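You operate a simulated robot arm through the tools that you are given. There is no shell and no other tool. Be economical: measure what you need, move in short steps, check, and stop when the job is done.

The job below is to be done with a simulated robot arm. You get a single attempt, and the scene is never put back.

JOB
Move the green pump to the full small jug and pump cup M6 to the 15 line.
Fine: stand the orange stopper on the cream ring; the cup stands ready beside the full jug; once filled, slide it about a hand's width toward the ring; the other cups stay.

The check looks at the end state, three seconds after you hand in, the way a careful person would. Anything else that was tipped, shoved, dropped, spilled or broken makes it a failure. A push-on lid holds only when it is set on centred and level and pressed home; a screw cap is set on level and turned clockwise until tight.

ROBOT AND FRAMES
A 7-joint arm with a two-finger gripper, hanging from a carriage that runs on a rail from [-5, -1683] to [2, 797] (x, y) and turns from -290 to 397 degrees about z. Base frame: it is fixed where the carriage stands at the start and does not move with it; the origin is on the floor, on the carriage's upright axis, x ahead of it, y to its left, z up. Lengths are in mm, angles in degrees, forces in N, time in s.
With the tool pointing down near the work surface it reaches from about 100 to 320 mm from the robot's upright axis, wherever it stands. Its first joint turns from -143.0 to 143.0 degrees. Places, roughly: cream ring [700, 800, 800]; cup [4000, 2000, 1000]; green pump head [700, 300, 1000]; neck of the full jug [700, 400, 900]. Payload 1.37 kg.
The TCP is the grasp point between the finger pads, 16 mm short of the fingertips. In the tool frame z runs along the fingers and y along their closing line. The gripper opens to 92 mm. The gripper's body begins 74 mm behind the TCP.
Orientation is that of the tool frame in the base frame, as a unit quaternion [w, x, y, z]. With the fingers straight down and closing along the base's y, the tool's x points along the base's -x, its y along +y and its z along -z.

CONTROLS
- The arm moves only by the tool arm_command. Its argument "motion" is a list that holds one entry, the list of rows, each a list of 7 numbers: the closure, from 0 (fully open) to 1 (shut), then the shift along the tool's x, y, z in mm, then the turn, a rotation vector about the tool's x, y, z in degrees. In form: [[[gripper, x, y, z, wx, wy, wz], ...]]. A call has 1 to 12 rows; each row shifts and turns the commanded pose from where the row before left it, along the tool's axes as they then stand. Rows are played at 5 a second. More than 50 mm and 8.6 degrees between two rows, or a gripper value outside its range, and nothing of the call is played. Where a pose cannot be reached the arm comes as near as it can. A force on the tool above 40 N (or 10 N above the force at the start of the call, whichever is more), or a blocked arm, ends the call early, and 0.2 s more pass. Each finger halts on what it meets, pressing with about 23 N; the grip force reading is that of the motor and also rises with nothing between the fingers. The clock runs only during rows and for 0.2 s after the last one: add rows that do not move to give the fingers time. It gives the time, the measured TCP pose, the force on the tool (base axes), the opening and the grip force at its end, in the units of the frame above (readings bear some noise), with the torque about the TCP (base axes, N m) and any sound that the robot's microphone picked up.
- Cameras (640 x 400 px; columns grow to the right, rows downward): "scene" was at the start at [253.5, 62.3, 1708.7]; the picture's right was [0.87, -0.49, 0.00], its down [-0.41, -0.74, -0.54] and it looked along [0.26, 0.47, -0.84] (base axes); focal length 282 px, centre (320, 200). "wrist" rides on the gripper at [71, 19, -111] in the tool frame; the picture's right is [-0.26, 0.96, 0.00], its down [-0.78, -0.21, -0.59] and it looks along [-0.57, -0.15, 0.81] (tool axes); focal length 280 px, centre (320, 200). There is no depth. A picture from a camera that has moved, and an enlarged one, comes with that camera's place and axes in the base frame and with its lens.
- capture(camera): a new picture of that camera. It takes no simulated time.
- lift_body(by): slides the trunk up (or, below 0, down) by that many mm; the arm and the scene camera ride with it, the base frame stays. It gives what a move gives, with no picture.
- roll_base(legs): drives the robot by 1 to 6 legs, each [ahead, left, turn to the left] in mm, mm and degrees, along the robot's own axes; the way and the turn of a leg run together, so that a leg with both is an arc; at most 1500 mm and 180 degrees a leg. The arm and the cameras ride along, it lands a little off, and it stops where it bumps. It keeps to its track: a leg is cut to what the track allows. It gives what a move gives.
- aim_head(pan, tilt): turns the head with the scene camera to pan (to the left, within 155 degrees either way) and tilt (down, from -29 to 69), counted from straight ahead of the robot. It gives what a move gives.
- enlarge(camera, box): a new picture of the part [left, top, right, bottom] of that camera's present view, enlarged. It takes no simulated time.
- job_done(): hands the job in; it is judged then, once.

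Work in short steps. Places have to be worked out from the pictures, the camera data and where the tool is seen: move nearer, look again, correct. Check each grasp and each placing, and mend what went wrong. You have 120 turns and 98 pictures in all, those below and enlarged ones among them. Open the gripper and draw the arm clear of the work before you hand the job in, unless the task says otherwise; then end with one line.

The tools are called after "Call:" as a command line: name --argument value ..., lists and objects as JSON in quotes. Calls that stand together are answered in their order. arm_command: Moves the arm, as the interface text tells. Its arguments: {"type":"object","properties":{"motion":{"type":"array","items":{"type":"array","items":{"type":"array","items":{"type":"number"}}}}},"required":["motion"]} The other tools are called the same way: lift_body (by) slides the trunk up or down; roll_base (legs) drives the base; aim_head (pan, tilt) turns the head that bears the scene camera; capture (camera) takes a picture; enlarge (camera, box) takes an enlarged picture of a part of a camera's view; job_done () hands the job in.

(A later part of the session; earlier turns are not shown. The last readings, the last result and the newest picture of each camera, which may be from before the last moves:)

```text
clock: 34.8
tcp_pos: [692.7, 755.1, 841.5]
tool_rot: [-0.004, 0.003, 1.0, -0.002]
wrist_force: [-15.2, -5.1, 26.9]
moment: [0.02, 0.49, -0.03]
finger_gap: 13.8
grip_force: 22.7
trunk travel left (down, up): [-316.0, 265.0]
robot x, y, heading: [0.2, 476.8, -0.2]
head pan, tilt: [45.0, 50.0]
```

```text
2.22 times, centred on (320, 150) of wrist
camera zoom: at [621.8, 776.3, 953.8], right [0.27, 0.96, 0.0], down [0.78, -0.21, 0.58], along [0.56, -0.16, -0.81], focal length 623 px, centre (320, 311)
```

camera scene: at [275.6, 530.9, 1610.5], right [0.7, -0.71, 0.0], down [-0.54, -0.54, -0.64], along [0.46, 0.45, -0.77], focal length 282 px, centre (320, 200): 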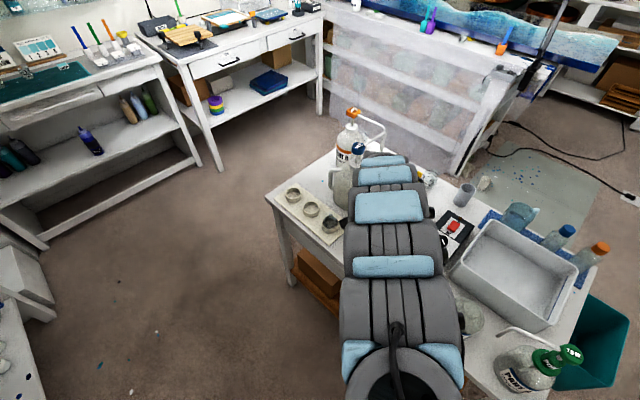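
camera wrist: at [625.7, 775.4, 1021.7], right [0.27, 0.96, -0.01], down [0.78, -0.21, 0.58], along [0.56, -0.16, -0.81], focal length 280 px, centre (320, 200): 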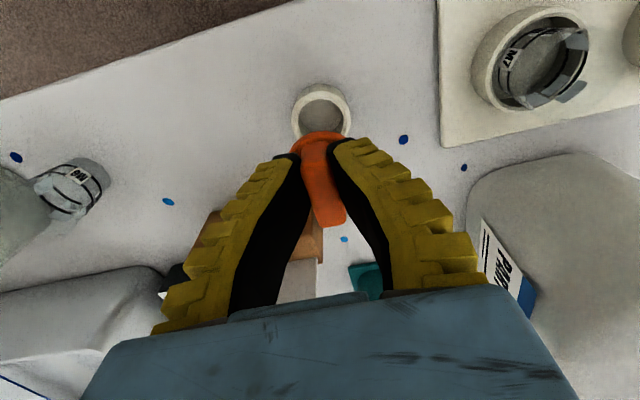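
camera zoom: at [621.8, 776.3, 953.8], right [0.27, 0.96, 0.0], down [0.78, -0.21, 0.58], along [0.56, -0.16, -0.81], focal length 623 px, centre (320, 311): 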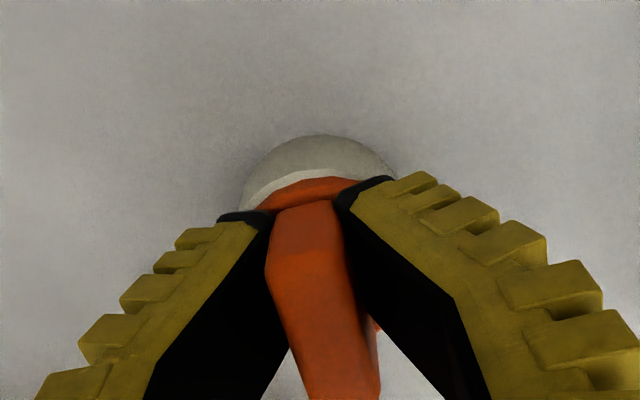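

Firm contact now; I ease up slightly and open the fingers.

Call:
arm_command --motion '[[[1, 0, 0, -2, 0, 0, 0], [1, 0, 0, -1, 0, 0, 0], [0.85, 0, 0, 0, 0, 0, 0], [0.7, 0, 0, 0, 0, 0, 0], [0.6, 0, 0, 0, 0, 0, 0], [0.6, 0, 0, 0, 0, 0, 0]]]'

Call:
enlarge --camera "wrist" --box '[220, 60, 420, 240]'

```text
clock: 36.2
tcp_pos: [692.6, 756.2, 844.4]
tool_rot: [-0.003, 0.003, 1.0, -0.002]
wrist_force: [0.4, 1.0, -0.4]
moment: [0.02, -0.02, -0.01]
finger_gap: 40.3
grip_force: 2.1
trunk travel left (down, up): [-316.0, 265.0]
robot x, y, heading: [-0.1, 477.0, -0.2]
head pan, tilt: [45.0, 50.0]
```

```text
2.22 times, centred on (320, 150) of wrist
camera zoom: at [621.6, 776.0, 956.3], right [0.27, 0.96, 0.0], down [0.78, -0.21, 0.58], along [0.56, -0.16, -0.81], focal length 623 px, centre (320, 311)
```

zoom: 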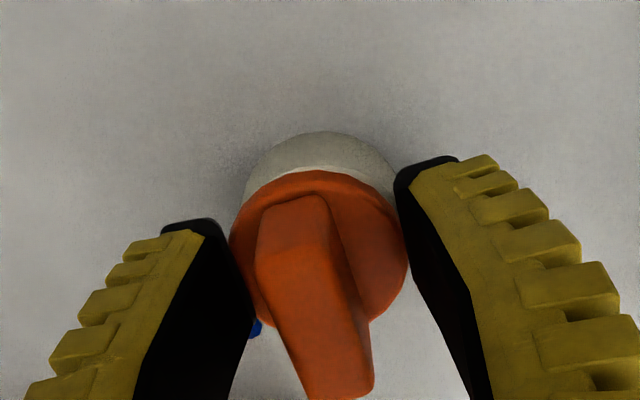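

The stopper sits on the ring. I open fully and lift away vertically to check.

Call:
arm_command --motion '[[[0.3, 0, 0, 0, 0, 0, 0], [0, 0, 0, 0, 0, 0, 0], [0, 0, 0, 0, 0, 0, 0]]]'

Call:
lift_body --by 220

Call:
capture --camera "wrist"

```text
clock: 37.0
tcp_pos: [693.0, 754.4, 845.0]
tool_rot: [-0.004, 0.002, 1.0, -0.001]
wrist_force: [0.1, 0.2, 0.5]
moment: [-0.03, -0.02, -0.02]
finger_gap: 92.0
grip_force: 0.1
trunk travel left (down, up): [-316.0, 265.0]
robot x, y, heading: [1.7, 475.6, -0.3]
head pan, tilt: [45.0, 50.0]
```

```text
clock: 39.3
tcp_pos: [692.2, 755.2, 1064.4]
tool_rot: [-0.003, 0.003, 1.0, -0.001]
wrist_force: [-0.7, 0.1, -0.4]
moment: [0.03, 0.01, 0.02]
finger_gap: 92.1
grip_force: 0.1
trunk travel left (down, up): [-536.0, 45.0]
robot x, y, heading: [-0.8, 472.8, -0.3]
head pan, tilt: [45.0, 50.0]
```

```text
59 pictures are left
camera wrist: at [621.5, 776.0, 1176.2], right [0.27, 0.96, 0.0], down [0.78, -0.21, 0.58], along [0.56, -0.16, -0.81], focal length 280 px, centre (320, 200)
```

wrist: 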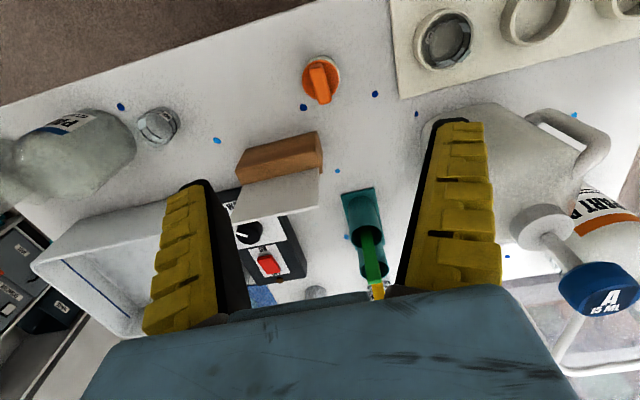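

The stopper stands upright on the ring. For the pump, the spout lies along +y, so the fingers must close along x: I turn the tool −90° about its axis here, in the clear.

Call:
arm_command --motion '[[[0, 0, 0, 0, 0, 0, -7.5], [0, 0, 0, 0, 0, 0, -7.5], [0, 0, 0, 0, 0, 0, -7.5], [0, 0, 0, 0, 0, 0, -7.5], [0, 0, 0, 0, 0, 0, -7.5], [0, 0, 0, 0, 0, 0, -7.5], [0, 0, 0, 0, 0, 0, -7.5], [0, 0, 0, 0, 0, 0, -7.5], [0, 0, 0, 0, 0, 0, -7.5], [0, 0, 0, 0, 0, 0, -7.5], [0, 0, 0, 0, 0, 0, -7.5], [0, 0, 0, 0, 0, 0, -7.5]]]'

Call:
capture --camera "wrist"

```text
clock: 41.9
tcp_pos: [692.0, 756.0, 1064.9]
tool_rot: [-0.004, -0.706, 0.709, 0.003]
wrist_force: [-0.1, 0.5, -0.1]
moment: [-0.03, -0.01, -0.01]
finger_gap: 91.8
grip_force: 0.1
trunk travel left (down, up): [-536.0, 45.0]
robot x, y, heading: [-0.1, 474.4, -0.2]
head pan, tilt: [45.0, 50.0]
```

```text
58 pictures are left
camera wrist: at [672.9, 685.6, 1176.2], right [-0.96, 0.26, 0.01], down [0.22, 0.78, 0.58], along [0.15, 0.57, -0.81], focal length 280 px, centre (320, 200)
```

wrist: 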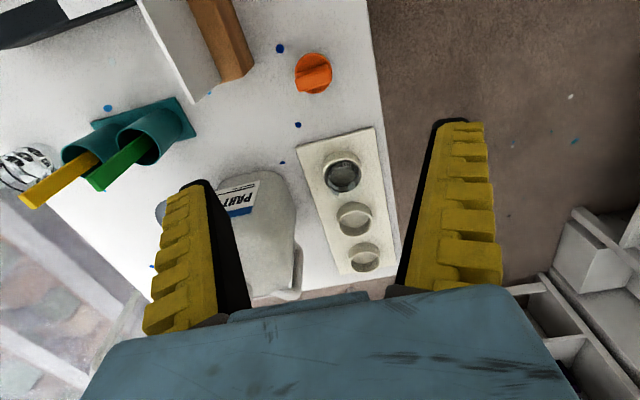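

Rotation worked; camera now on the −y side. I raise 40 and drive right 500 so I can view the pump from the −y side.

Call:
lift_body --by 40

Call:
roll_base --legs '[[0, -510, 0]]'

Call:
capture --camera "wrist"

Call:
capture --camera "scene"

```text
clock: 42.8
tcp_pos: [692.6, 754.7, 1105.6]
tool_rot: [-0.004, -0.706, 0.708, 0.001]
wrist_force: [0.0, 0.2, 0.5]
moment: [0.03, 0.01, 0.03]
finger_gap: 91.9
grip_force: 0.0
trunk travel left (down, up): [-576.0, 5.0]
robot x, y, heading: [1.3, 475.7, -0.4]
head pan, tilt: [45.0, 50.0]
```

```text
clock: 45.7
tcp_pos: [690.4, 252.1, 1105.9]
tool_rot: [-0.004, -0.705, 0.709, 0.001]
wrist_force: [0.2, 0.5, 0.4]
moment: [0.01, 0.04, -0.03]
finger_gap: 91.7
grip_force: 0.0
trunk travel left (down, up): [-576.0, 5.0]
robot x, y, heading: [0.1, -28.0, -0.3]
head pan, tilt: [45.0, 50.0]
```

```text
57 pictures are left
camera wrist: at [671.5, 181.1, 1216.2], right [-0.96, 0.27, 0.01], down [0.22, 0.78, 0.59], along [0.15, 0.57, -0.81], focal length 280 px, centre (320, 200)
```

wrist: 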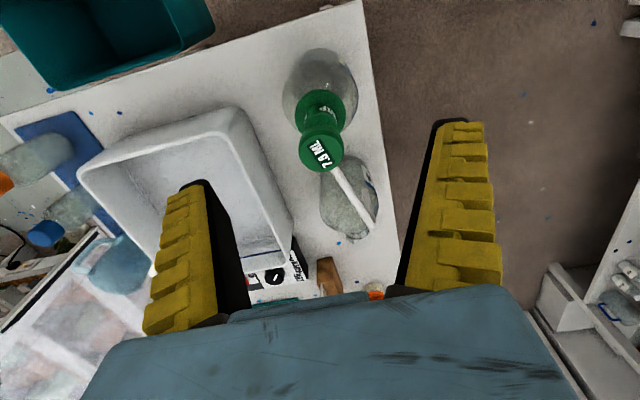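

```text
56 pictures are left
camera scene: at [274.3, 26.5, 1844.5], right [0.7, -0.71, 0.0], down [-0.54, -0.54, -0.64], along [0.46, 0.45, -0.77], focal length 282 px, centre (320, 200)
```

scene: 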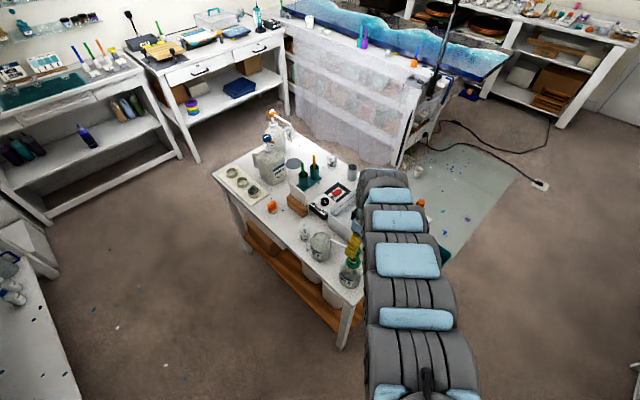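

Call:
enlarge --camera "wrist" --box '[250, 30, 410, 250]'

Call:
enlarge --camera "scene" --box '[280, 200, 400, 300]'

```text
1.82 times, centred on (330, 140) of wrist
camera zoom: at [671.5, 181.1, 1216.2], right [-0.96, 0.27, 0.01], down [0.22, 0.78, 0.59], along [0.15, 0.57, -0.81], focal length 510 px, centre (302, 309)
```

zoom: 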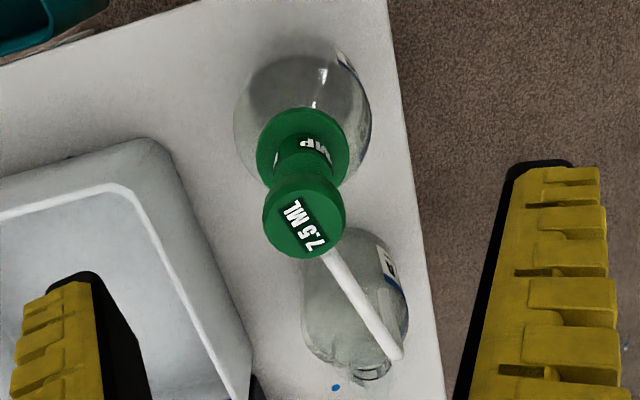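

```text
4.00 times, centred on (340, 250) of scene
camera zoom: at [274.3, 26.5, 1844.5], right [0.7, -0.71, 0.0], down [-0.54, -0.54, -0.64], along [0.46, 0.45, -0.77], focal length 1127 px, centre (240, 0)
```

zoom: 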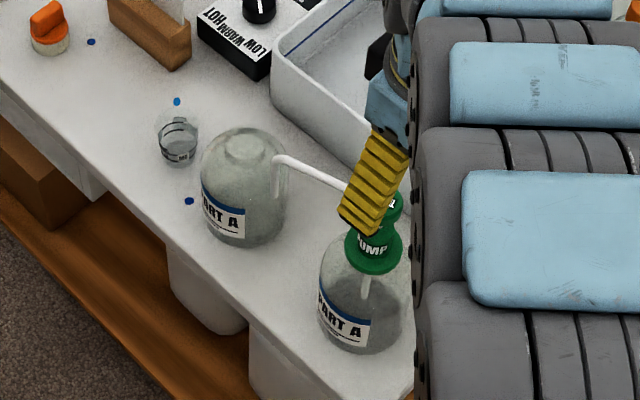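

Pump axis triangulates to (693,271): head top ≈1021, collar top ≈942; the spout tip is toward (669,369). I centre over it and lower with the trunk partway.

Call:
arm_command --motion '[[[0, -19, -2.5, 0, 0, 0, 0], [0, 0, 0, 0, 0, 0, 0]]]'

Call:
lift_body --by -55

Call:
capture --camera "wrist"

```text
clock: 46.3
tcp_pos: [693.3, 270.0, 1104.9]
tool_rot: [-0.004, -0.705, 0.709, 0.001]
wrist_force: [-0.2, -0.5, 0.1]
moment: [0.0, -0.02, -0.02]
finger_gap: 91.6
grip_force: 0.1
trunk travel left (down, up): [-576.0, 5.0]
robot x, y, heading: [-2.8, -30.0, -0.2]
head pan, tilt: [45.0, 50.0]
```

```text
clock: 47.3
tcp_pos: [692.6, 270.6, 1050.8]
tool_rot: [-0.003, -0.705, 0.709, 0.001]
wrist_force: [1.0, 0.3, 0.1]
moment: [0.01, -0.01, 0.03]
finger_gap: 92.1
grip_force: 0.0
trunk travel left (down, up): [-521.0, 60.0]
robot x, y, heading: [-2.4, -26.3, -0.4]
head pan, tilt: [45.0, 50.0]
```

```text
53 pictures are left
camera wrist: at [674.2, 200.3, 1161.2], right [-0.96, 0.27, 0.01], down [0.22, 0.78, 0.59], along [0.15, 0.57, -0.81], focal length 280 px, centre (320, 200)
```

wrist: 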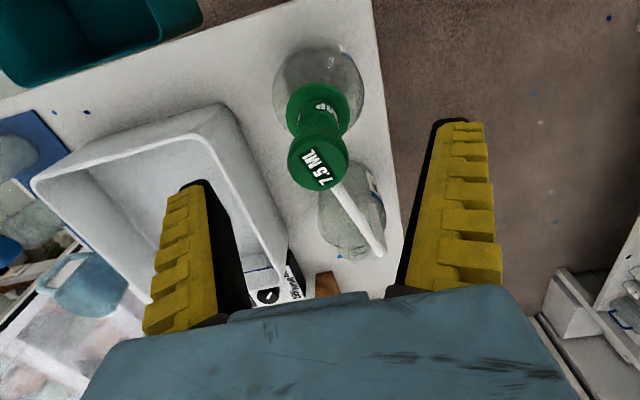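

The axis reads (694,270.5); TCP is aligned. I lower on.

Call:
lift_body --by -60

Call:
capture --camera "wrist"

Call:
enlarge --camera "scene" --box '[280, 180, 440, 300]'

```text
clock: 48.3
tcp_pos: [692.5, 270.1, 989.8]
tool_rot: [-0.004, -0.705, 0.709, 0.001]
wrist_force: [0.3, 0.6, 1.1]
moment: [0.02, 0.0, -0.01]
finger_gap: 91.9
grip_force: 0.0
trunk travel left (down, up): [-461.0, 120.0]
robot x, y, heading: [-0.7, -27.4, -0.4]
head pan, tilt: [45.0, 50.0]
```

```text
52 pictures are left
camera wrist: at [674.2, 200.4, 1101.2], right [-0.96, 0.27, 0.01], down [0.22, 0.78, 0.59], along [0.15, 0.57, -0.81], focal length 280 px, centre (320, 200)
```

wrist: 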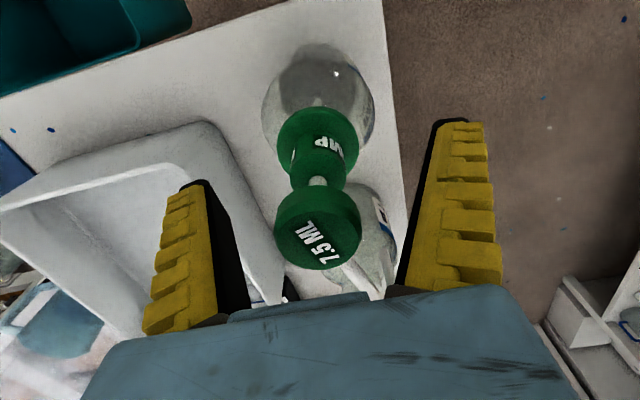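

```text
3.33 times, centred on (360, 240) of scene
camera zoom: at [274.3, 26.5, 1729.5], right [0.7, -0.71, 0.0], down [-0.54, -0.54, -0.64], along [0.46, 0.45, -0.77], focal length 939 px, centre (187, 67)
```

zoom: 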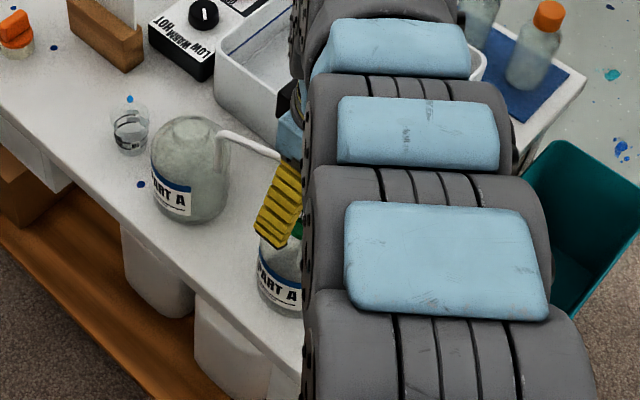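

The neck cylinder marked PUMP spans roughly z 945–985; grip at 965. I lower 25 and close.

Call:
lift_body --by -25

Call:
arm_command --motion '[[[0.4, 0, 0, 0, 0, 0, 0], [0.6, 0, 0, 0, 0, 0, 0], [0.8, 0, 0, 0, 0, 0, 0], [1, 0, 0, 0, 0, 0, 0], [1, 0, 0, 0, 0, 0, 0]]]'

Call:
capture --camera "wrist"

```text
clock: 49.0
tcp_pos: [693.2, 270.4, 965.8]
tool_rot: [-0.004, -0.705, 0.709, 0.001]
wrist_force: [0.4, -0.5, -0.1]
moment: [-0.02, -0.03, 0.01]
finger_gap: 92.0
grip_force: 0.1
trunk travel left (down, up): [-436.0, 145.0]
robot x, y, heading: [-0.2, -27.9, -0.2]
head pan, tilt: [45.0, 50.0]
```

```text
clock: 50.2
tcp_pos: [694.2, 271.3, 966.2]
tool_rot: [-0.003, -0.705, 0.709, 0.001]
wrist_force: [-2.1, -1.1, 9.1]
moment: [0.22, 0.05, 0.09]
finger_gap: 24.0
grip_force: 23.0
trunk travel left (down, up): [-436.0, 145.0]
robot x, y, heading: [0.0, -29.9, -0.2]
head pan, tilt: [45.0, 50.0]
```

```text
50 pictures are left
camera wrist: at [674.6, 200.7, 1076.6], right [-0.96, 0.27, 0.01], down [0.22, 0.78, 0.59], along [0.15, 0.57, -0.81], focal length 280 px, centre (320, 200)
```

wrist: 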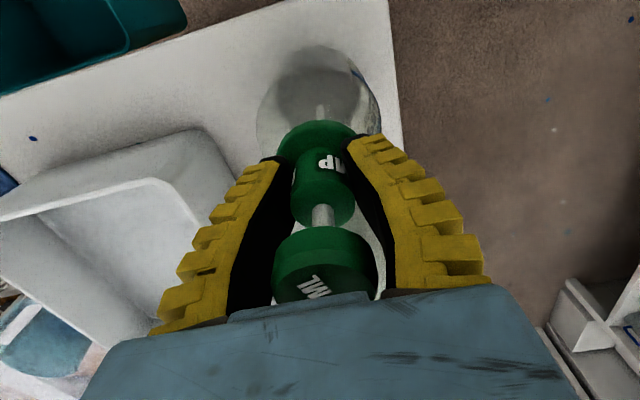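

Gripped on the cylinder. I pull up gently a few mm to see whether it lifts out or is screwed.

Call:
arm_command --motion '[[[1, 0, 0, -2, 0, 0, 0], [1, 0, 0, -3, 0, 0, 0], [1, 0, 0, -3, 0, 0, 0], [1, 0, 0, 0, 0, 0, 0]]]'

Call:
capture --camera "wrist"

```text
clock: 51.2
tcp_pos: [694.3, 270.7, 973.7]
tool_rot: [-0.004, -0.705, 0.709, 0.001]
wrist_force: [3.6, 1.2, -1.5]
moment: [0.04, -0.12, -0.05]
finger_gap: 19.9
grip_force: 23.4
trunk travel left (down, up): [-436.0, 145.0]
robot x, y, heading: [-0.8, -29.2, -0.2]
head pan, tilt: [45.0, 50.0]
```

```text
49 pictures are left
camera wrist: at [674.3, 200.4, 1084.4], right [-0.96, 0.27, 0.01], down [0.22, 0.78, 0.59], along [0.15, 0.57, -0.81], focal length 280 px, centre (320, 200)
```

wrist: 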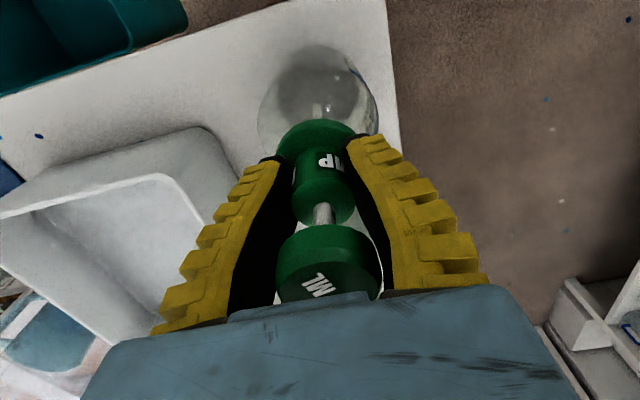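

The pump moved with the gripper with little force. I raise 30 more and compare the jug.

Call:
lift_body --by 30

Call:
capture --camera "wrist"

Call:
enlarge --camera "scene" --box '[280, 180, 440, 300]'

```text
clock: 51.9
tcp_pos: [692.8, 270.7, 1002.6]
tool_rot: [-0.004, -0.705, 0.709, 0.002]
wrist_force: [-0.2, -0.3, -1.6]
moment: [0.0, 0.0, 0.0]
finger_gap: 19.9
grip_force: 22.8
trunk travel left (down, up): [-466.0, 115.0]
robot x, y, heading: [3.6, -24.2, -0.4]
head pan, tilt: [45.0, 50.0]
```

```text
48 pictures are left
camera wrist: at [673.7, 200.2, 1114.0], right [-0.96, 0.27, 0.01], down [0.22, 0.78, 0.58], along [0.15, 0.57, -0.81], focal length 280 px, centre (320, 200)
```

wrist: 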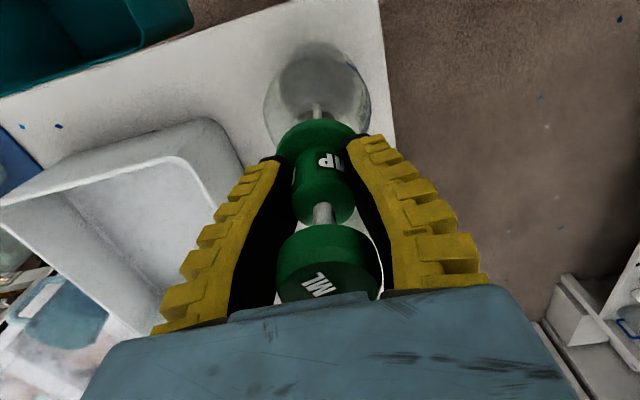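

```text
3.33 times, centred on (360, 240) of scene
camera zoom: at [274.2, 26.5, 1734.5], right [0.7, -0.71, 0.0], down [-0.54, -0.54, -0.64], along [0.46, 0.45, -0.77], focal length 939 px, centre (187, 67)
```

zoom: 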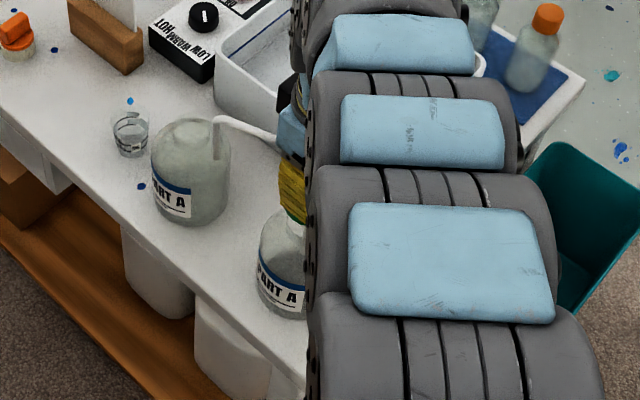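

The jug stays and the pump rises. I lift another 112 to clear the dip tube.

Call:
lift_body --by 113

Call:
capture --camera "wrist"

Call:
enlarge --camera "scene" --box '[280, 180, 440, 300]'

```text
clock: 53.4
tcp_pos: [694.2, 271.1, 1116.5]
tool_rot: [-0.005, -0.705, 0.709, 0.002]
wrist_force: [0.6, -0.3, -1.7]
moment: [-0.01, 0.0, 0.02]
finger_gap: 19.8
grip_force: 23.0
trunk travel left (down, up): [-579.0, 2.0]
robot x, y, heading: [0.3, -28.9, -0.4]
head pan, tilt: [45.0, 50.0]
```

```text
46 pictures are left
camera wrist: at [673.8, 200.3, 1227.0], right [-0.96, 0.27, 0.01], down [0.22, 0.78, 0.59], along [0.15, 0.57, -0.81], focal length 280 px, centre (320, 200)
```

wrist: 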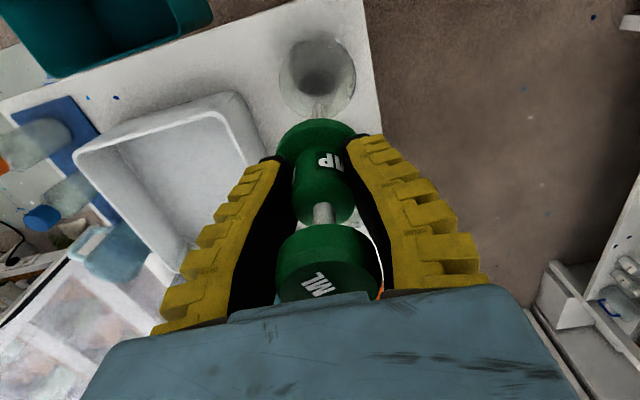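

```text
3.33 times, centred on (360, 240) of scene
camera zoom: at [274.2, 26.5, 1847.4], right [0.7, -0.71, 0.0], down [-0.54, -0.54, -0.64], along [0.46, 0.45, -0.77], focal length 939 px, centre (187, 67)
```

zoom: 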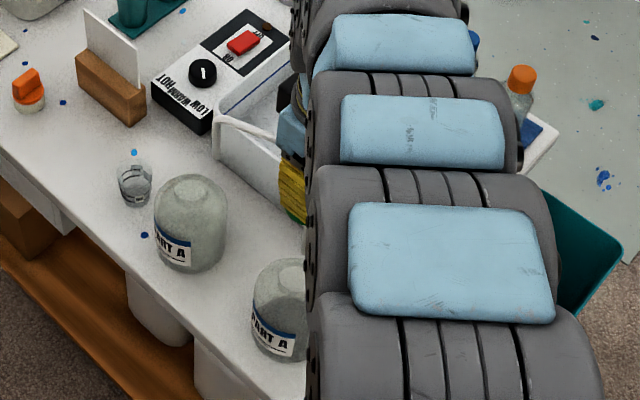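

The tube end looks clear (z≈973 versus the mouth at ≈932). I drive left 166 to bring it over the full jug and look.

Call:
roll_base --legs '[[0, 166, 0]]'

Call:
capture --camera "wrist"

Call:
capture --camera "scene"

```text
clock: 54.8
tcp_pos: [693.2, 436.9, 1117.5]
tool_rot: [-0.004, -0.705, 0.709, 0.001]
wrist_force: [-0.2, -0.1, -1.3]
moment: [-0.02, 0.0, 0.0]
finger_gap: 19.7
grip_force: 23.2
trunk travel left (down, up): [-579.0, 2.0]
robot x, y, heading: [-1.9, 137.0, -0.2]
head pan, tilt: [45.0, 50.0]
```

```text
44 pictures are left
camera wrist: at [674.2, 366.9, 1227.1], right [-0.96, 0.27, 0.01], down [0.22, 0.78, 0.59], along [0.15, 0.57, -0.81], focal length 280 px, centre (320, 200)
```

wrist: 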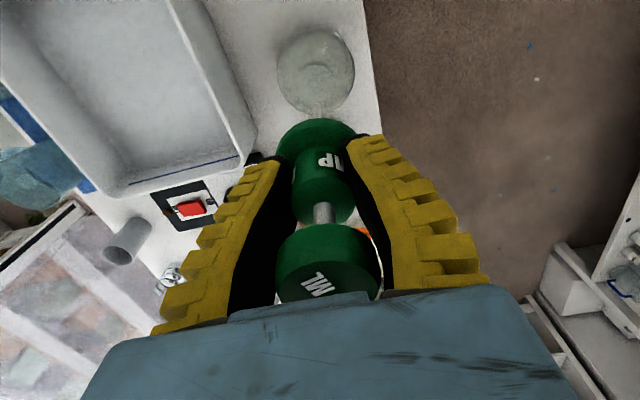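

```text
43 pictures are left
camera scene: at [274.6, 192.9, 1847.5], right [0.7, -0.71, 0.0], down [-0.54, -0.54, -0.64], along [0.46, 0.45, -0.77], focal length 282 px, centre (320, 200)
```

scene: 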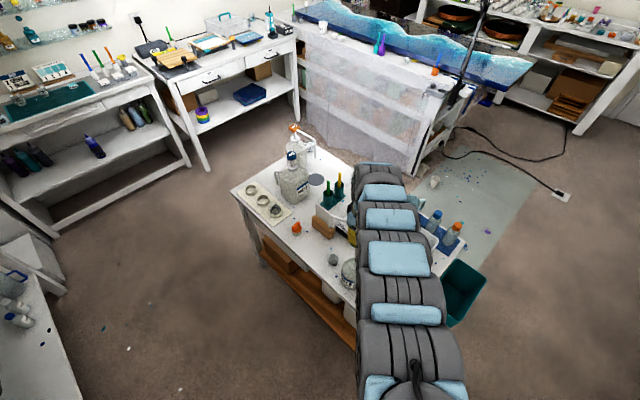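

Call:
enlarge --camera "wrist" --box '[260, 10, 380, 130]'

```text
3.33 times, centred on (320, 70) of wrist
camera zoom: at [674.2, 366.9, 1227.1], right [-0.96, 0.27, 0.01], down [0.22, 0.78, 0.59], along [0.15, 0.57, -0.81], focal length 935 px, centre (320, 633)
```

zoom: 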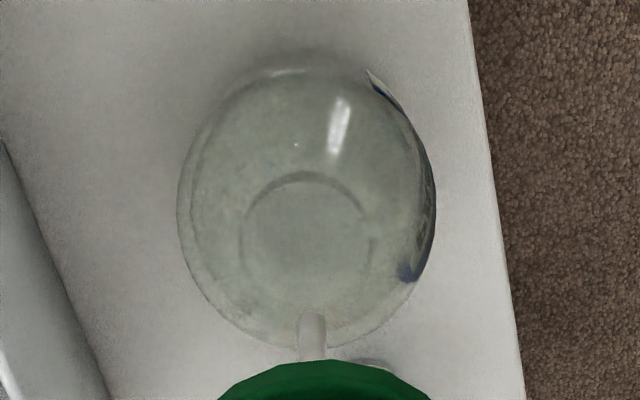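

Jug axis judged at (692.5,437), cup at (698,538); the spout currently points 13.5° toward −x, so I turn it about 16.7° clockwise (from above), then look.

Call:
arm_command --motion '[[[1, 0, 0, 0, 0, 0, 5.6], [1, 0, 0, 0, 0, 0, 5.6], [1, 0, 0, 0, 0, 0, 5.5], [1, 0, 0, 0, 0, 0, 0]]]'

Call:
capture --camera "wrist"

Call:
enlarge --camera "scene" --box '[280, 180, 440, 300]'

```text
clock: 55.8
tcp_pos: [693.3, 437.2, 1116.4]
tool_rot: [-0.004, -0.595, 0.803, 0.002]
wrist_force: [0.3, -0.4, -1.4]
moment: [-0.02, 0.02, -0.01]
finger_gap: 19.9
grip_force: 23.3
trunk travel left (down, up): [-579.0, 2.0]
robot x, y, heading: [0.2, 140.4, -0.5]
head pan, tilt: [45.0, 50.0]
```

```text
41 pictures are left
camera wrist: at [655.0, 375.8, 1227.2], right [-0.85, 0.53, 0.0], down [0.44, 0.69, 0.58], along [0.31, 0.5, -0.81], focal length 280 px, centre (320, 200)
```

wrist: 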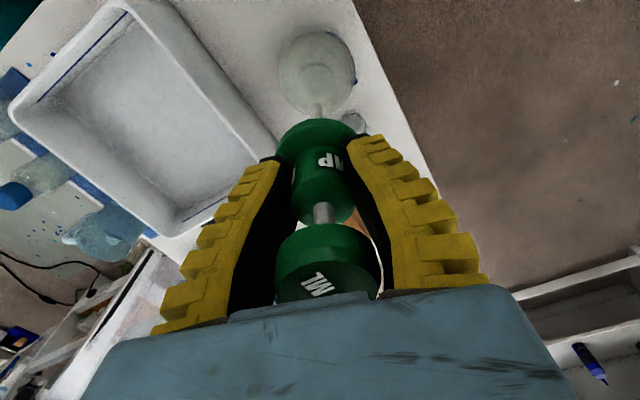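

```text
3.33 times, centred on (360, 240) of scene
camera zoom: at [274.6, 192.9, 1847.5], right [0.7, -0.71, 0.0], down [-0.54, -0.54, -0.64], along [0.46, 0.45, -0.77], focal length 939 px, centre (187, 67)
```

zoom: 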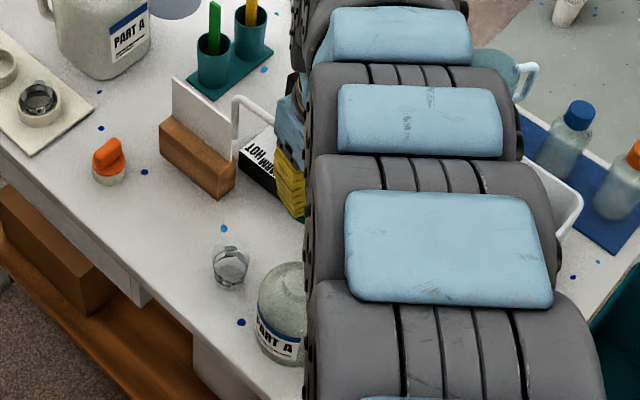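

The spout tip projects to about (696,538), right above M6 (≈(700,537)). I add 1.5° and lower 40 to check tube vs mouth.

Call:
arm_command --motion '[[[1, 0, 0, 0, 0, 0, 1.5], [1, 0, 0, 0, 0, 0, 0]]]'

Call:
lift_body --by -40

Call:
enlarge --camera "wrist" --box '[250, 10, 390, 140]'

```text
clock: 56.4
tcp_pos: [692.9, 436.8, 1115.4]
tool_rot: [-0.005, -0.584, 0.812, 0.001]
wrist_force: [-0.3, -0.5, -1.5]
moment: [0.0, -0.01, 0.02]
finger_gap: 19.7
grip_force: 23.7
trunk travel left (down, up): [-579.0, 2.0]
robot x, y, heading: [-1.2, 137.4, -0.1]
head pan, tilt: [45.0, 50.0]
```

```text
clock: 57.2
tcp_pos: [693.9, 437.3, 1077.4]
tool_rot: [-0.005, -0.584, 0.812, 0.001]
wrist_force: [-0.7, -1.0, -2.0]
moment: [0.04, 0.0, -0.04]
finger_gap: 19.6
grip_force: 22.6
trunk travel left (down, up): [-539.0, 42.0]
robot x, y, heading: [3.4, 136.9, -0.5]
head pan, tilt: [45.0, 50.0]
```

```text
3.08 times, centred on (320, 75) of wrist
camera zoom: at [653.3, 376.9, 1187.2], right [-0.83, 0.55, 0.0], down [0.45, 0.67, 0.58], along [0.32, 0.49, -0.81], focal length 863 px, centre (320, 585)
```

zoom: 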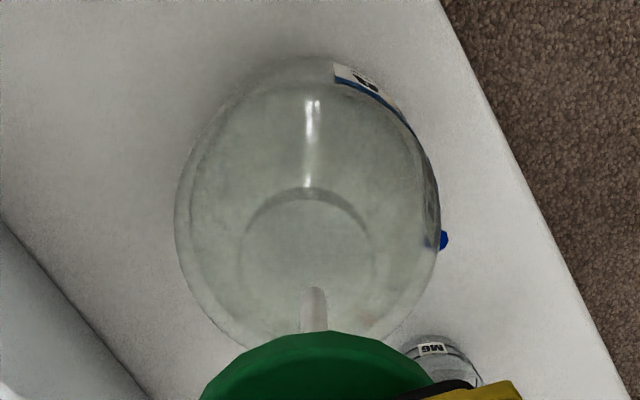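

Tube and mouth line up within 2 mm; I correct slightly and lower 40 more.

Call:
arm_command --motion '[[[1, 0.4, -1.4, 0, 0, 0, 0], [1, 0, 0, 0, 0, 0, 0]]]'

Call:
lift_body --by -45

Call:
enlarge --camera "wrist" --box '[250, 10, 390, 140]'

```text
clock: 57.9
tcp_pos: [693.8, 436.2, 1076.7]
tool_rot: [-0.004, -0.584, 0.812, 0.001]
wrist_force: [0.0, 0.5, -1.5]
moment: [0.0, -0.04, 0.01]
finger_gap: 19.9
grip_force: 24.0
trunk travel left (down, up): [-539.0, 42.0]
robot x, y, heading: [-0.5, 139.5, -0.3]
head pan, tilt: [45.0, 50.0]
```

```text
clock: 58.7
tcp_pos: [695.6, 436.5, 1030.9]
tool_rot: [-0.004, -0.584, 0.812, 0.001]
wrist_force: [0.4, 0.8, -1.8]
moment: [0.0, 0.01, -0.01]
finger_gap: 20.0
grip_force: 22.2
trunk travel left (down, up): [-494.0, 87.0]
robot x, y, heading: [0.4, 141.4, -0.5]
head pan, tilt: [45.0, 50.0]
```

```text
3.08 times, centred on (320, 75) of wrist
camera zoom: at [654.5, 376.0, 1142.1], right [-0.83, 0.55, 0.0], down [0.45, 0.67, 0.58], along [0.32, 0.49, -0.81], focal length 863 px, centre (320, 585)
```

zoom: 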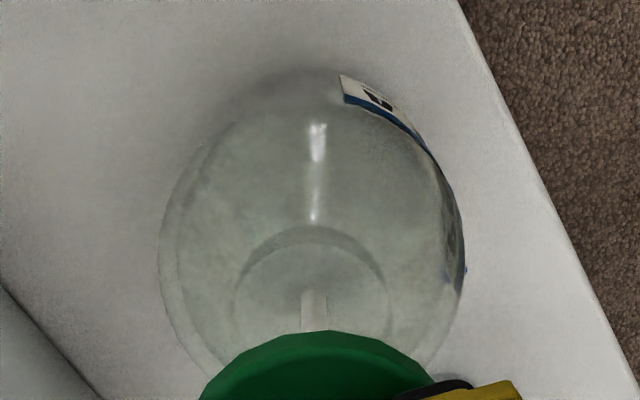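

Tube is within the neck. I lower 35 more and check force.

Call:
lift_body --by -35

Call:
enlarge --camera "wrist" --box '[250, 10, 390, 140]'

```text
clock: 59.5
tcp_pos: [695.0, 436.9, 996.7]
tool_rot: [-0.003, -0.584, 0.812, 0.0]
wrist_force: [0.4, -1.0, -0.8]
moment: [-0.01, -0.02, 0.02]
finger_gap: 19.9
grip_force: 23.0
trunk travel left (down, up): [-459.0, 122.0]
robot x, y, heading: [-0.3, 135.8, -0.4]
head pan, tilt: [45.0, 50.0]
```

```text
3.08 times, centred on (320, 75) of wrist
camera zoom: at [654.5, 376.0, 1107.1], right [-0.83, 0.55, 0.0], down [0.45, 0.67, 0.58], along [0.32, 0.49, -0.81], focal length 863 px, centre (320, 585)
```

zoom: 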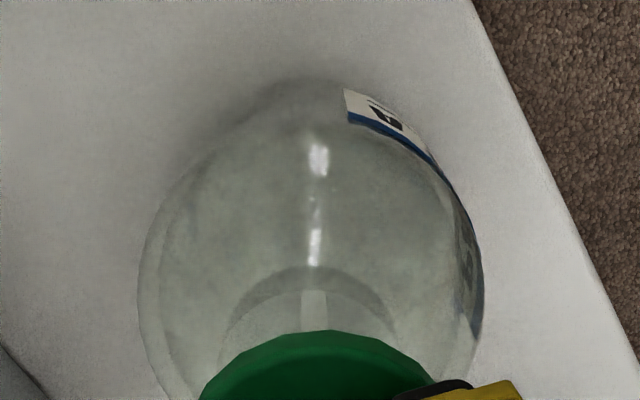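

Nearly seated; I nudge 1 mm and lower 18, then feel the last bit with the arm.

Call:
arm_command --motion '[[[1, 0.2, -1.0, 0, 0, 0, 0], [1, 0, 0, 0, 0, 0, 0]]]'

Call:
lift_body --by -18

Call:
arm_command --motion '[[[1, 0, 0, 2, 0, 0, 0], [1, 0, 0, 2, 0, 0, 0], [1, 0, 0, 2, 0, 0, 0], [1, 0, 0, 0, 0, 0, 0]]]'

Call:
capture --camera "wrist"

Call:
enlarge --camera "scene" --box '[280, 160, 440, 280]'

```text
clock: 60.1
tcp_pos: [695.7, 436.8, 996.0]
tool_rot: [-0.004, -0.584, 0.812, 0.002]
wrist_force: [0.3, -1.0, -1.1]
moment: [-0.03, 0.02, 0.0]
finger_gap: 19.6
grip_force: 22.5
trunk travel left (down, up): [-459.0, 122.0]
robot x, y, heading: [6.6, 138.0, 0.0]
head pan, tilt: [45.0, 50.0]
```

```text
clock: 60.8
tcp_pos: [698.3, 437.4, 980.6]
tool_rot: [-0.003, -0.585, 0.811, 0.0]
wrist_force: [-5.9, -3.1, 26.0]
moment: [0.06, 0.02, 0.02]
finger_gap: 22.6
grip_force: 22.8
trunk travel left (down, up): [-441.0, 140.0]
robot x, y, heading: [-0.3, 135.6, -0.4]
head pan, tilt: [45.0, 50.0]
```

```text
clock: 61.1
tcp_pos: [698.0, 436.7, 979.3]
tool_rot: [-0.003, -0.585, 0.811, 0.001]
wrist_force: [-11.0, -3.8, 26.8]
moment: [-0.09, 0.1, -0.04]
finger_gap: 22.8
grip_force: 22.7
trunk travel left (down, up): [-441.0, 140.0]
robot x, y, heading: [-1.9, 138.2, -0.5]
head pan, tilt: [45.0, 50.0]
stopped in row 1: the force on the tool passed its limit at 44 N (the readings are from after the stop); the commanded pose is now the measured one
```

```text
36 pictures are left
camera wrist: at [657.2, 376.0, 1091.1], right [-0.83, 0.55, 0.0], down [0.45, 0.67, 0.59], along [0.32, 0.49, -0.81], focal length 280 px, centre (320, 200)
```

wrist: 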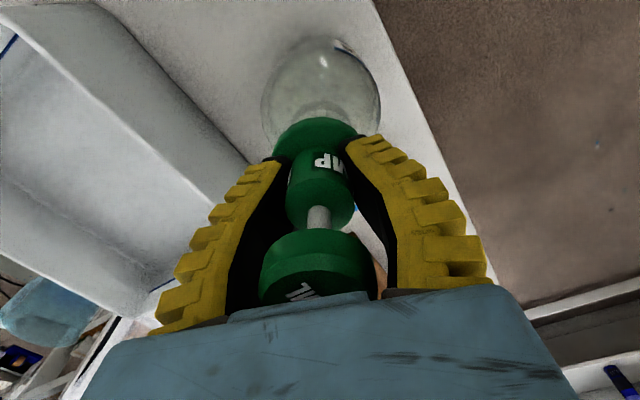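

```text
3.33 times, centred on (360, 220) of scene
camera zoom: at [275.0, 192.9, 1709.8], right [0.7, -0.71, 0.0], down [-0.54, -0.54, -0.64], along [0.46, 0.45, -0.77], focal length 939 px, centre (187, 133)
```

zoom: 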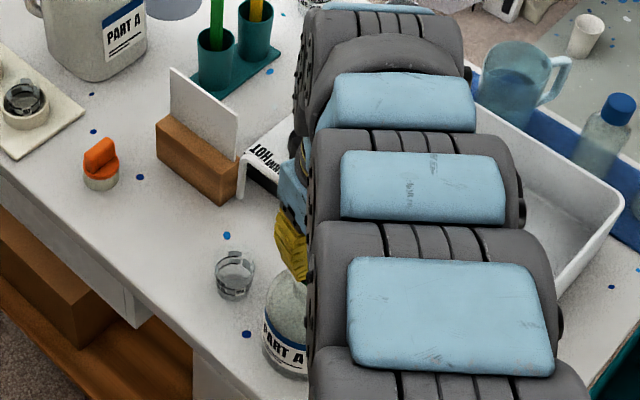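

It touched the rim early (expected seat ≈967), with the contact on the +x side. I back off, check, and shift toward −x.

Call:
lift_body --by 14

Call:
enlarge --camera "wrist" --box '[220, 20, 420, 320]'

```text
clock: 61.8
tcp_pos: [696.4, 435.8, 990.5]
tool_rot: [-0.004, -0.584, 0.812, 0.0]
wrist_force: [0.4, -0.1, -2.0]
moment: [-0.02, 0.03, -0.04]
finger_gap: 22.3
grip_force: 23.1
trunk travel left (down, up): [-455.0, 126.0]
robot x, y, heading: [1.2, 139.0, -0.2]
head pan, tilt: [45.0, 50.0]
```

```text
1.33 times, centred on (320, 170) of wrist
camera zoom: at [655.5, 375.5, 1102.7], right [-0.83, 0.55, 0.0], down [0.45, 0.67, 0.58], along [0.32, 0.49, -0.81], focal length 374 px, centre (320, 240)
```

zoom: 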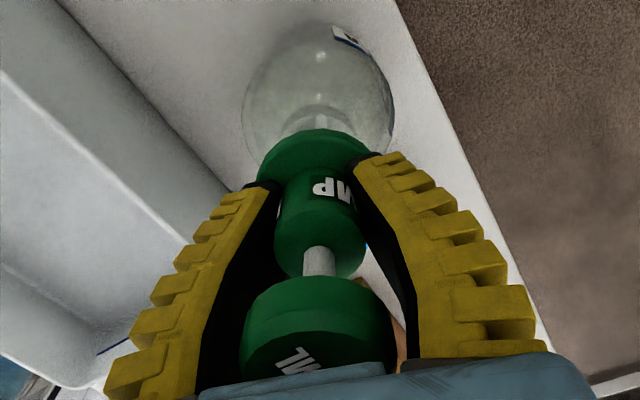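

The pump tilted about 2.6° in the grip (head toward +x). I counter-rotate the tool, shift 4 mm to −x, and view.

Call:
arm_command --motion '[[[1, 0, 0, -2, 2.6, 0, 0], [1, 1.2, 3.6, 0, 0, 0, 0], [1, 0, 0, 0, 0, 0, 0]]]'

Call:
enlarge --camera "wrist" --box '[250, 10, 390, 140]'

```text
clock: 62.5
tcp_pos: [692.4, 435.5, 994.5]
tool_rot: [0.009, -0.585, 0.811, -0.018]
wrist_force: [0.3, -0.4, -1.9]
moment: [-0.01, -0.01, 0.0]
finger_gap: 22.3
grip_force: 22.7
trunk travel left (down, up): [-455.0, 126.0]
robot x, y, heading: [-2.6, 139.5, -0.1]
head pan, tilt: [45.0, 50.0]
```

```text
3.08 times, centred on (320, 75) of wrist
camera zoom: at [646.8, 376.8, 1103.7], right [-0.83, 0.55, -0.04], down [0.43, 0.68, 0.59], along [0.36, 0.48, -0.8], focal length 863 px, centre (320, 585)
```

zoom: 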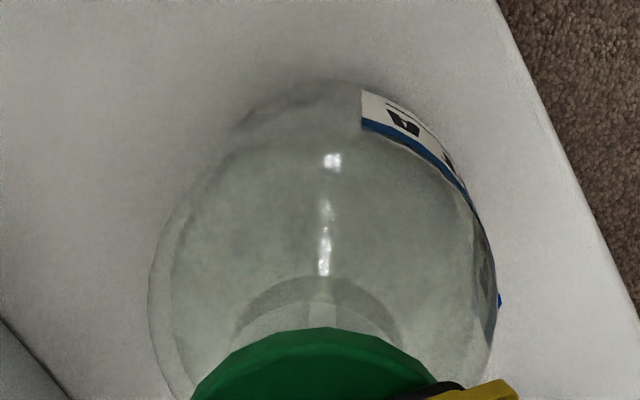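

Alignment is plausible from the image. I feel down in small steps and read force and moment.

Call:
arm_command --motion '[[[1, 0, 0, 2, 0, 0, 0], [1, 0, 0, 2, 0, 0, 0], [1, 0, 0, 2, 0, 0, 0], [1, 0, 0, 2, 0, 0, 0], [1, 0, 0, 0, 0, 0, 0]]]'

Call:
arm_command --motion '[[[1, 0, 0, 2, 0, 0, 0], [1, 0, 0, 1.5, 0, 0, 0], [1, 0, 0, 0, 0, 0, 0]]]'

```text
clock: 63.8
tcp_pos: [691.8, 435.7, 986.2]
tool_rot: [0.009, -0.583, 0.812, -0.017]
wrist_force: [0.9, -0.1, -1.6]
moment: [0.04, 0.02, -0.01]
finger_gap: 21.9
grip_force: 23.4
trunk travel left (down, up): [-455.0, 126.0]
robot x, y, heading: [-2.5, 135.3, -0.0]
head pan, tilt: [45.0, 50.0]
```

```text
clock: 64.5
tcp_pos: [692.2, 435.8, 981.4]
tool_rot: [0.01, -0.585, 0.811, -0.018]
wrist_force: [-0.2, -0.4, -0.9]
moment: [-0.02, -0.02, 0.02]
finger_gap: 21.9
grip_force: 23.0
trunk travel left (down, up): [-455.0, 126.0]
robot x, y, heading: [0.1, 138.5, -0.1]
head pan, tilt: [45.0, 50.0]
```

No contact at 981 now, so it is entering. Continue down.

Call:
arm_command --motion '[[[1, 0, 0, 2, 0, 0, 0], [1, 0, 0, 2, 0, 0, 0], [1, 0, 0, 1, 0, 0, 0], [1, 0, 0, 0, 0, 0, 0]]]'

Call:
enlarge --camera "wrist" --box '[220, 20, 420, 320]'

```text
clock: 65.5
tcp_pos: [692.9, 435.7, 976.9]
tool_rot: [0.01, -0.585, 0.811, -0.018]
wrist_force: [-0.1, 0.3, -1.7]
moment: [-0.01, 0.0, 0.01]
finger_gap: 21.6
grip_force: 23.0
trunk travel left (down, up): [-455.0, 126.0]
robot x, y, heading: [0.0, 137.6, -0.4]
head pan, tilt: [45.0, 50.0]
```

```text
1.33 times, centred on (320, 170) of wrist
camera zoom: at [647.4, 376.7, 1087.2], right [-0.83, 0.55, -0.04], down [0.43, 0.68, 0.59], along [0.36, 0.48, -0.8], focal length 374 px, centre (320, 240)
```

zoom: 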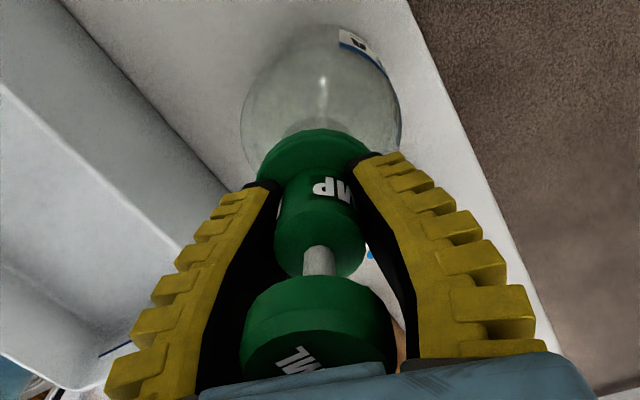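

Still free; continuing down step by step.

Call:
arm_command --motion '[[[1, 0, 0, 2, 0, 0, 0], [1, 0, 0, 2, 0, 0, 0], [1, 0, 0, 1, 0, 0, 0], [1, 0, 0, 0, 0, 0, 0]]]'

Call:
arm_command --motion '[[[1, 0, 0, 2, 0, 0, 0], [1, 0, 0, 1, 0, 0, 0], [1, 0, 0, 0, 0, 0, 0]]]'

```text
clock: 66.5
tcp_pos: [693.6, 434.8, 972.5]
tool_rot: [0.009, -0.584, 0.812, -0.018]
wrist_force: [-0.6, -0.3, -0.8]
moment: [-0.02, -0.01, 0.0]
finger_gap: 21.8
grip_force: 23.2
trunk travel left (down, up): [-455.0, 126.0]
robot x, y, heading: [1.1, 136.8, -0.5]
head pan, tilt: [45.0, 50.0]
```

```text
clock: 67.3
tcp_pos: [693.7, 435.1, 968.7]
tool_rot: [0.01, -0.584, 0.811, -0.018]
wrist_force: [-0.2, -0.6, -2.4]
moment: [0.03, -0.03, -0.02]
finger_gap: 21.2
grip_force: 22.5
trunk travel left (down, up): [-455.0, 126.0]
robot x, y, heading: [0.4, 135.6, -0.4]
head pan, tilt: [45.0, 50.0]
```

Call:
arm_command --motion '[[[1, 0, 0, 2, 0, 0, 0], [1, 0, 0, 2, 0, 0, 0], [1, 0, 0, 0, 0, 0, 0]]]'

Call:
arm_command --motion '[[[1, 0, 0, 2, 0, 0, 0], [1, 0, 0, 1, 0, 0, 0], [1, 0, 0, 0, 0, 0, 0]]]'

Call:
enlarge --camera "wrist" --box '[220, 20, 420, 320]'

```text
clock: 68.2
tcp_pos: [693.4, 435.6, 964.4]
tool_rot: [0.009, -0.584, 0.812, -0.017]
wrist_force: [-0.4, -0.4, -1.4]
moment: [0.01, 0.0, 0.0]
finger_gap: 21.3
grip_force: 23.7
trunk travel left (down, up): [-455.0, 126.0]
robot x, y, heading: [0.8, 141.6, -0.5]
head pan, tilt: [45.0, 50.0]
```

```text
clock: 69.0
tcp_pos: [693.5, 435.5, 962.7]
tool_rot: [0.009, -0.585, 0.811, -0.017]
wrist_force: [0.0, 0.1, -0.9]
moment: [0.0, -0.02, 0.03]
finger_gap: 21.4
grip_force: 22.9
trunk travel left (down, up): [-455.0, 126.0]
robot x, y, heading: [3.2, 136.8, -0.3]
head pan, tilt: [45.0, 50.0]
```

```text
1.33 times, centred on (320, 170) of wrist
camera zoom: at [648.1, 376.7, 1072.3], right [-0.83, 0.55, -0.04], down [0.43, 0.68, 0.59], along [0.36, 0.48, -0.8], focal length 374 px, centre (320, 240)
```

zoom: 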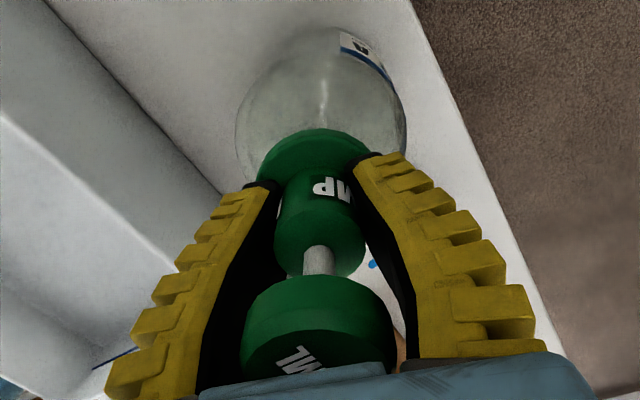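

Call:
arm_command --motion '[[[1, 0, 0, 2, 0, 0, 0], [1, 0, 0, 1, 0, 0, 0], [1, 0, 0, 0, 0, 0, 0]]]'

Call:
arm_command --motion '[[[1, 0, 0, 2, 0, 0, 0], [1, 0, 0, 1, 0, 0, 0], [1, 0, 0, 0, 0, 0, 0]]]'

```text
clock: 69.8
tcp_pos: [694.7, 435.3, 959.4]
tool_rot: [0.011, -0.585, 0.811, -0.018]
wrist_force: [-4.8, -1.7, 9.9]
moment: [-0.03, 0.32, 0.06]
finger_gap: 21.2
grip_force: 23.0
trunk travel left (down, up): [-455.0, 126.0]
robot x, y, heading: [-0.0, 138.7, -0.7]
head pan, tilt: [45.0, 50.0]
```

```text
clock: 70.5
tcp_pos: [695.5, 435.4, 957.7]
tool_rot: [0.011, -0.584, 0.811, -0.018]
wrist_force: [-13.5, -6.3, 36.3]
moment: [0.01, 0.45, 0.02]
finger_gap: 21.7
grip_force: 22.6
trunk travel left (down, up): [-455.0, 126.0]
robot x, y, heading: [0.4, 136.3, -0.5]
head pan, tilt: [45.0, 50.0]
```

Firm seat at about 959 with 36 N pressed. I ease off and open gradually.

Call:
arm_command --motion '[[[1, 0, 0, -1.5, 0, 0, 0], [0.9, 0, 0, 0, 0, 0, 0], [0.7, 0, 0, 0, 0, 0, 0], [0.6, 0, 0, 0, 0, 0, 0], [0.5, 0, 0, 0, 0, 0, 0], [0.5, 0, 0, 0, 0, 0, 0]]]'

Call:
enlarge --camera "wrist" --box '[220, 20, 420, 320]'

```text
clock: 72.0
tcp_pos: [693.5, 435.8, 958.2]
tool_rot: [0.009, -0.584, 0.811, -0.018]
wrist_force: [0.2, -0.2, 0.1]
moment: [-0.01, 0.0, 0.01]
finger_gap: 49.2
grip_force: 2.2
trunk travel left (down, up): [-455.0, 126.0]
robot x, y, heading: [2.5, 136.9, -0.3]
head pan, tilt: [45.0, 50.0]
```

```text
1.33 times, centred on (320, 170) of wrist
camera zoom: at [648.4, 376.5, 1067.6], right [-0.83, 0.55, -0.04], down [0.43, 0.68, 0.59], along [0.36, 0.48, -0.8], focal length 374 px, centre (320, 240)
```

zoom: 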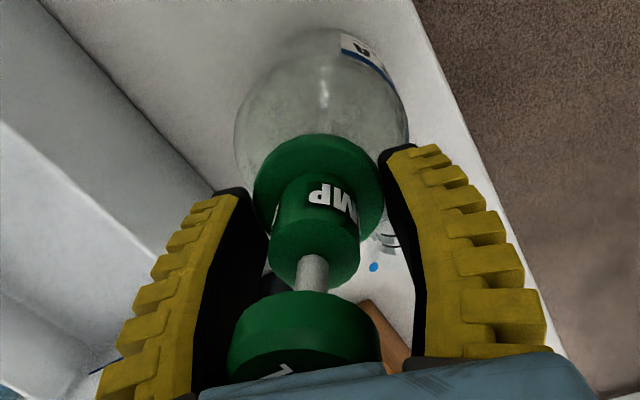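

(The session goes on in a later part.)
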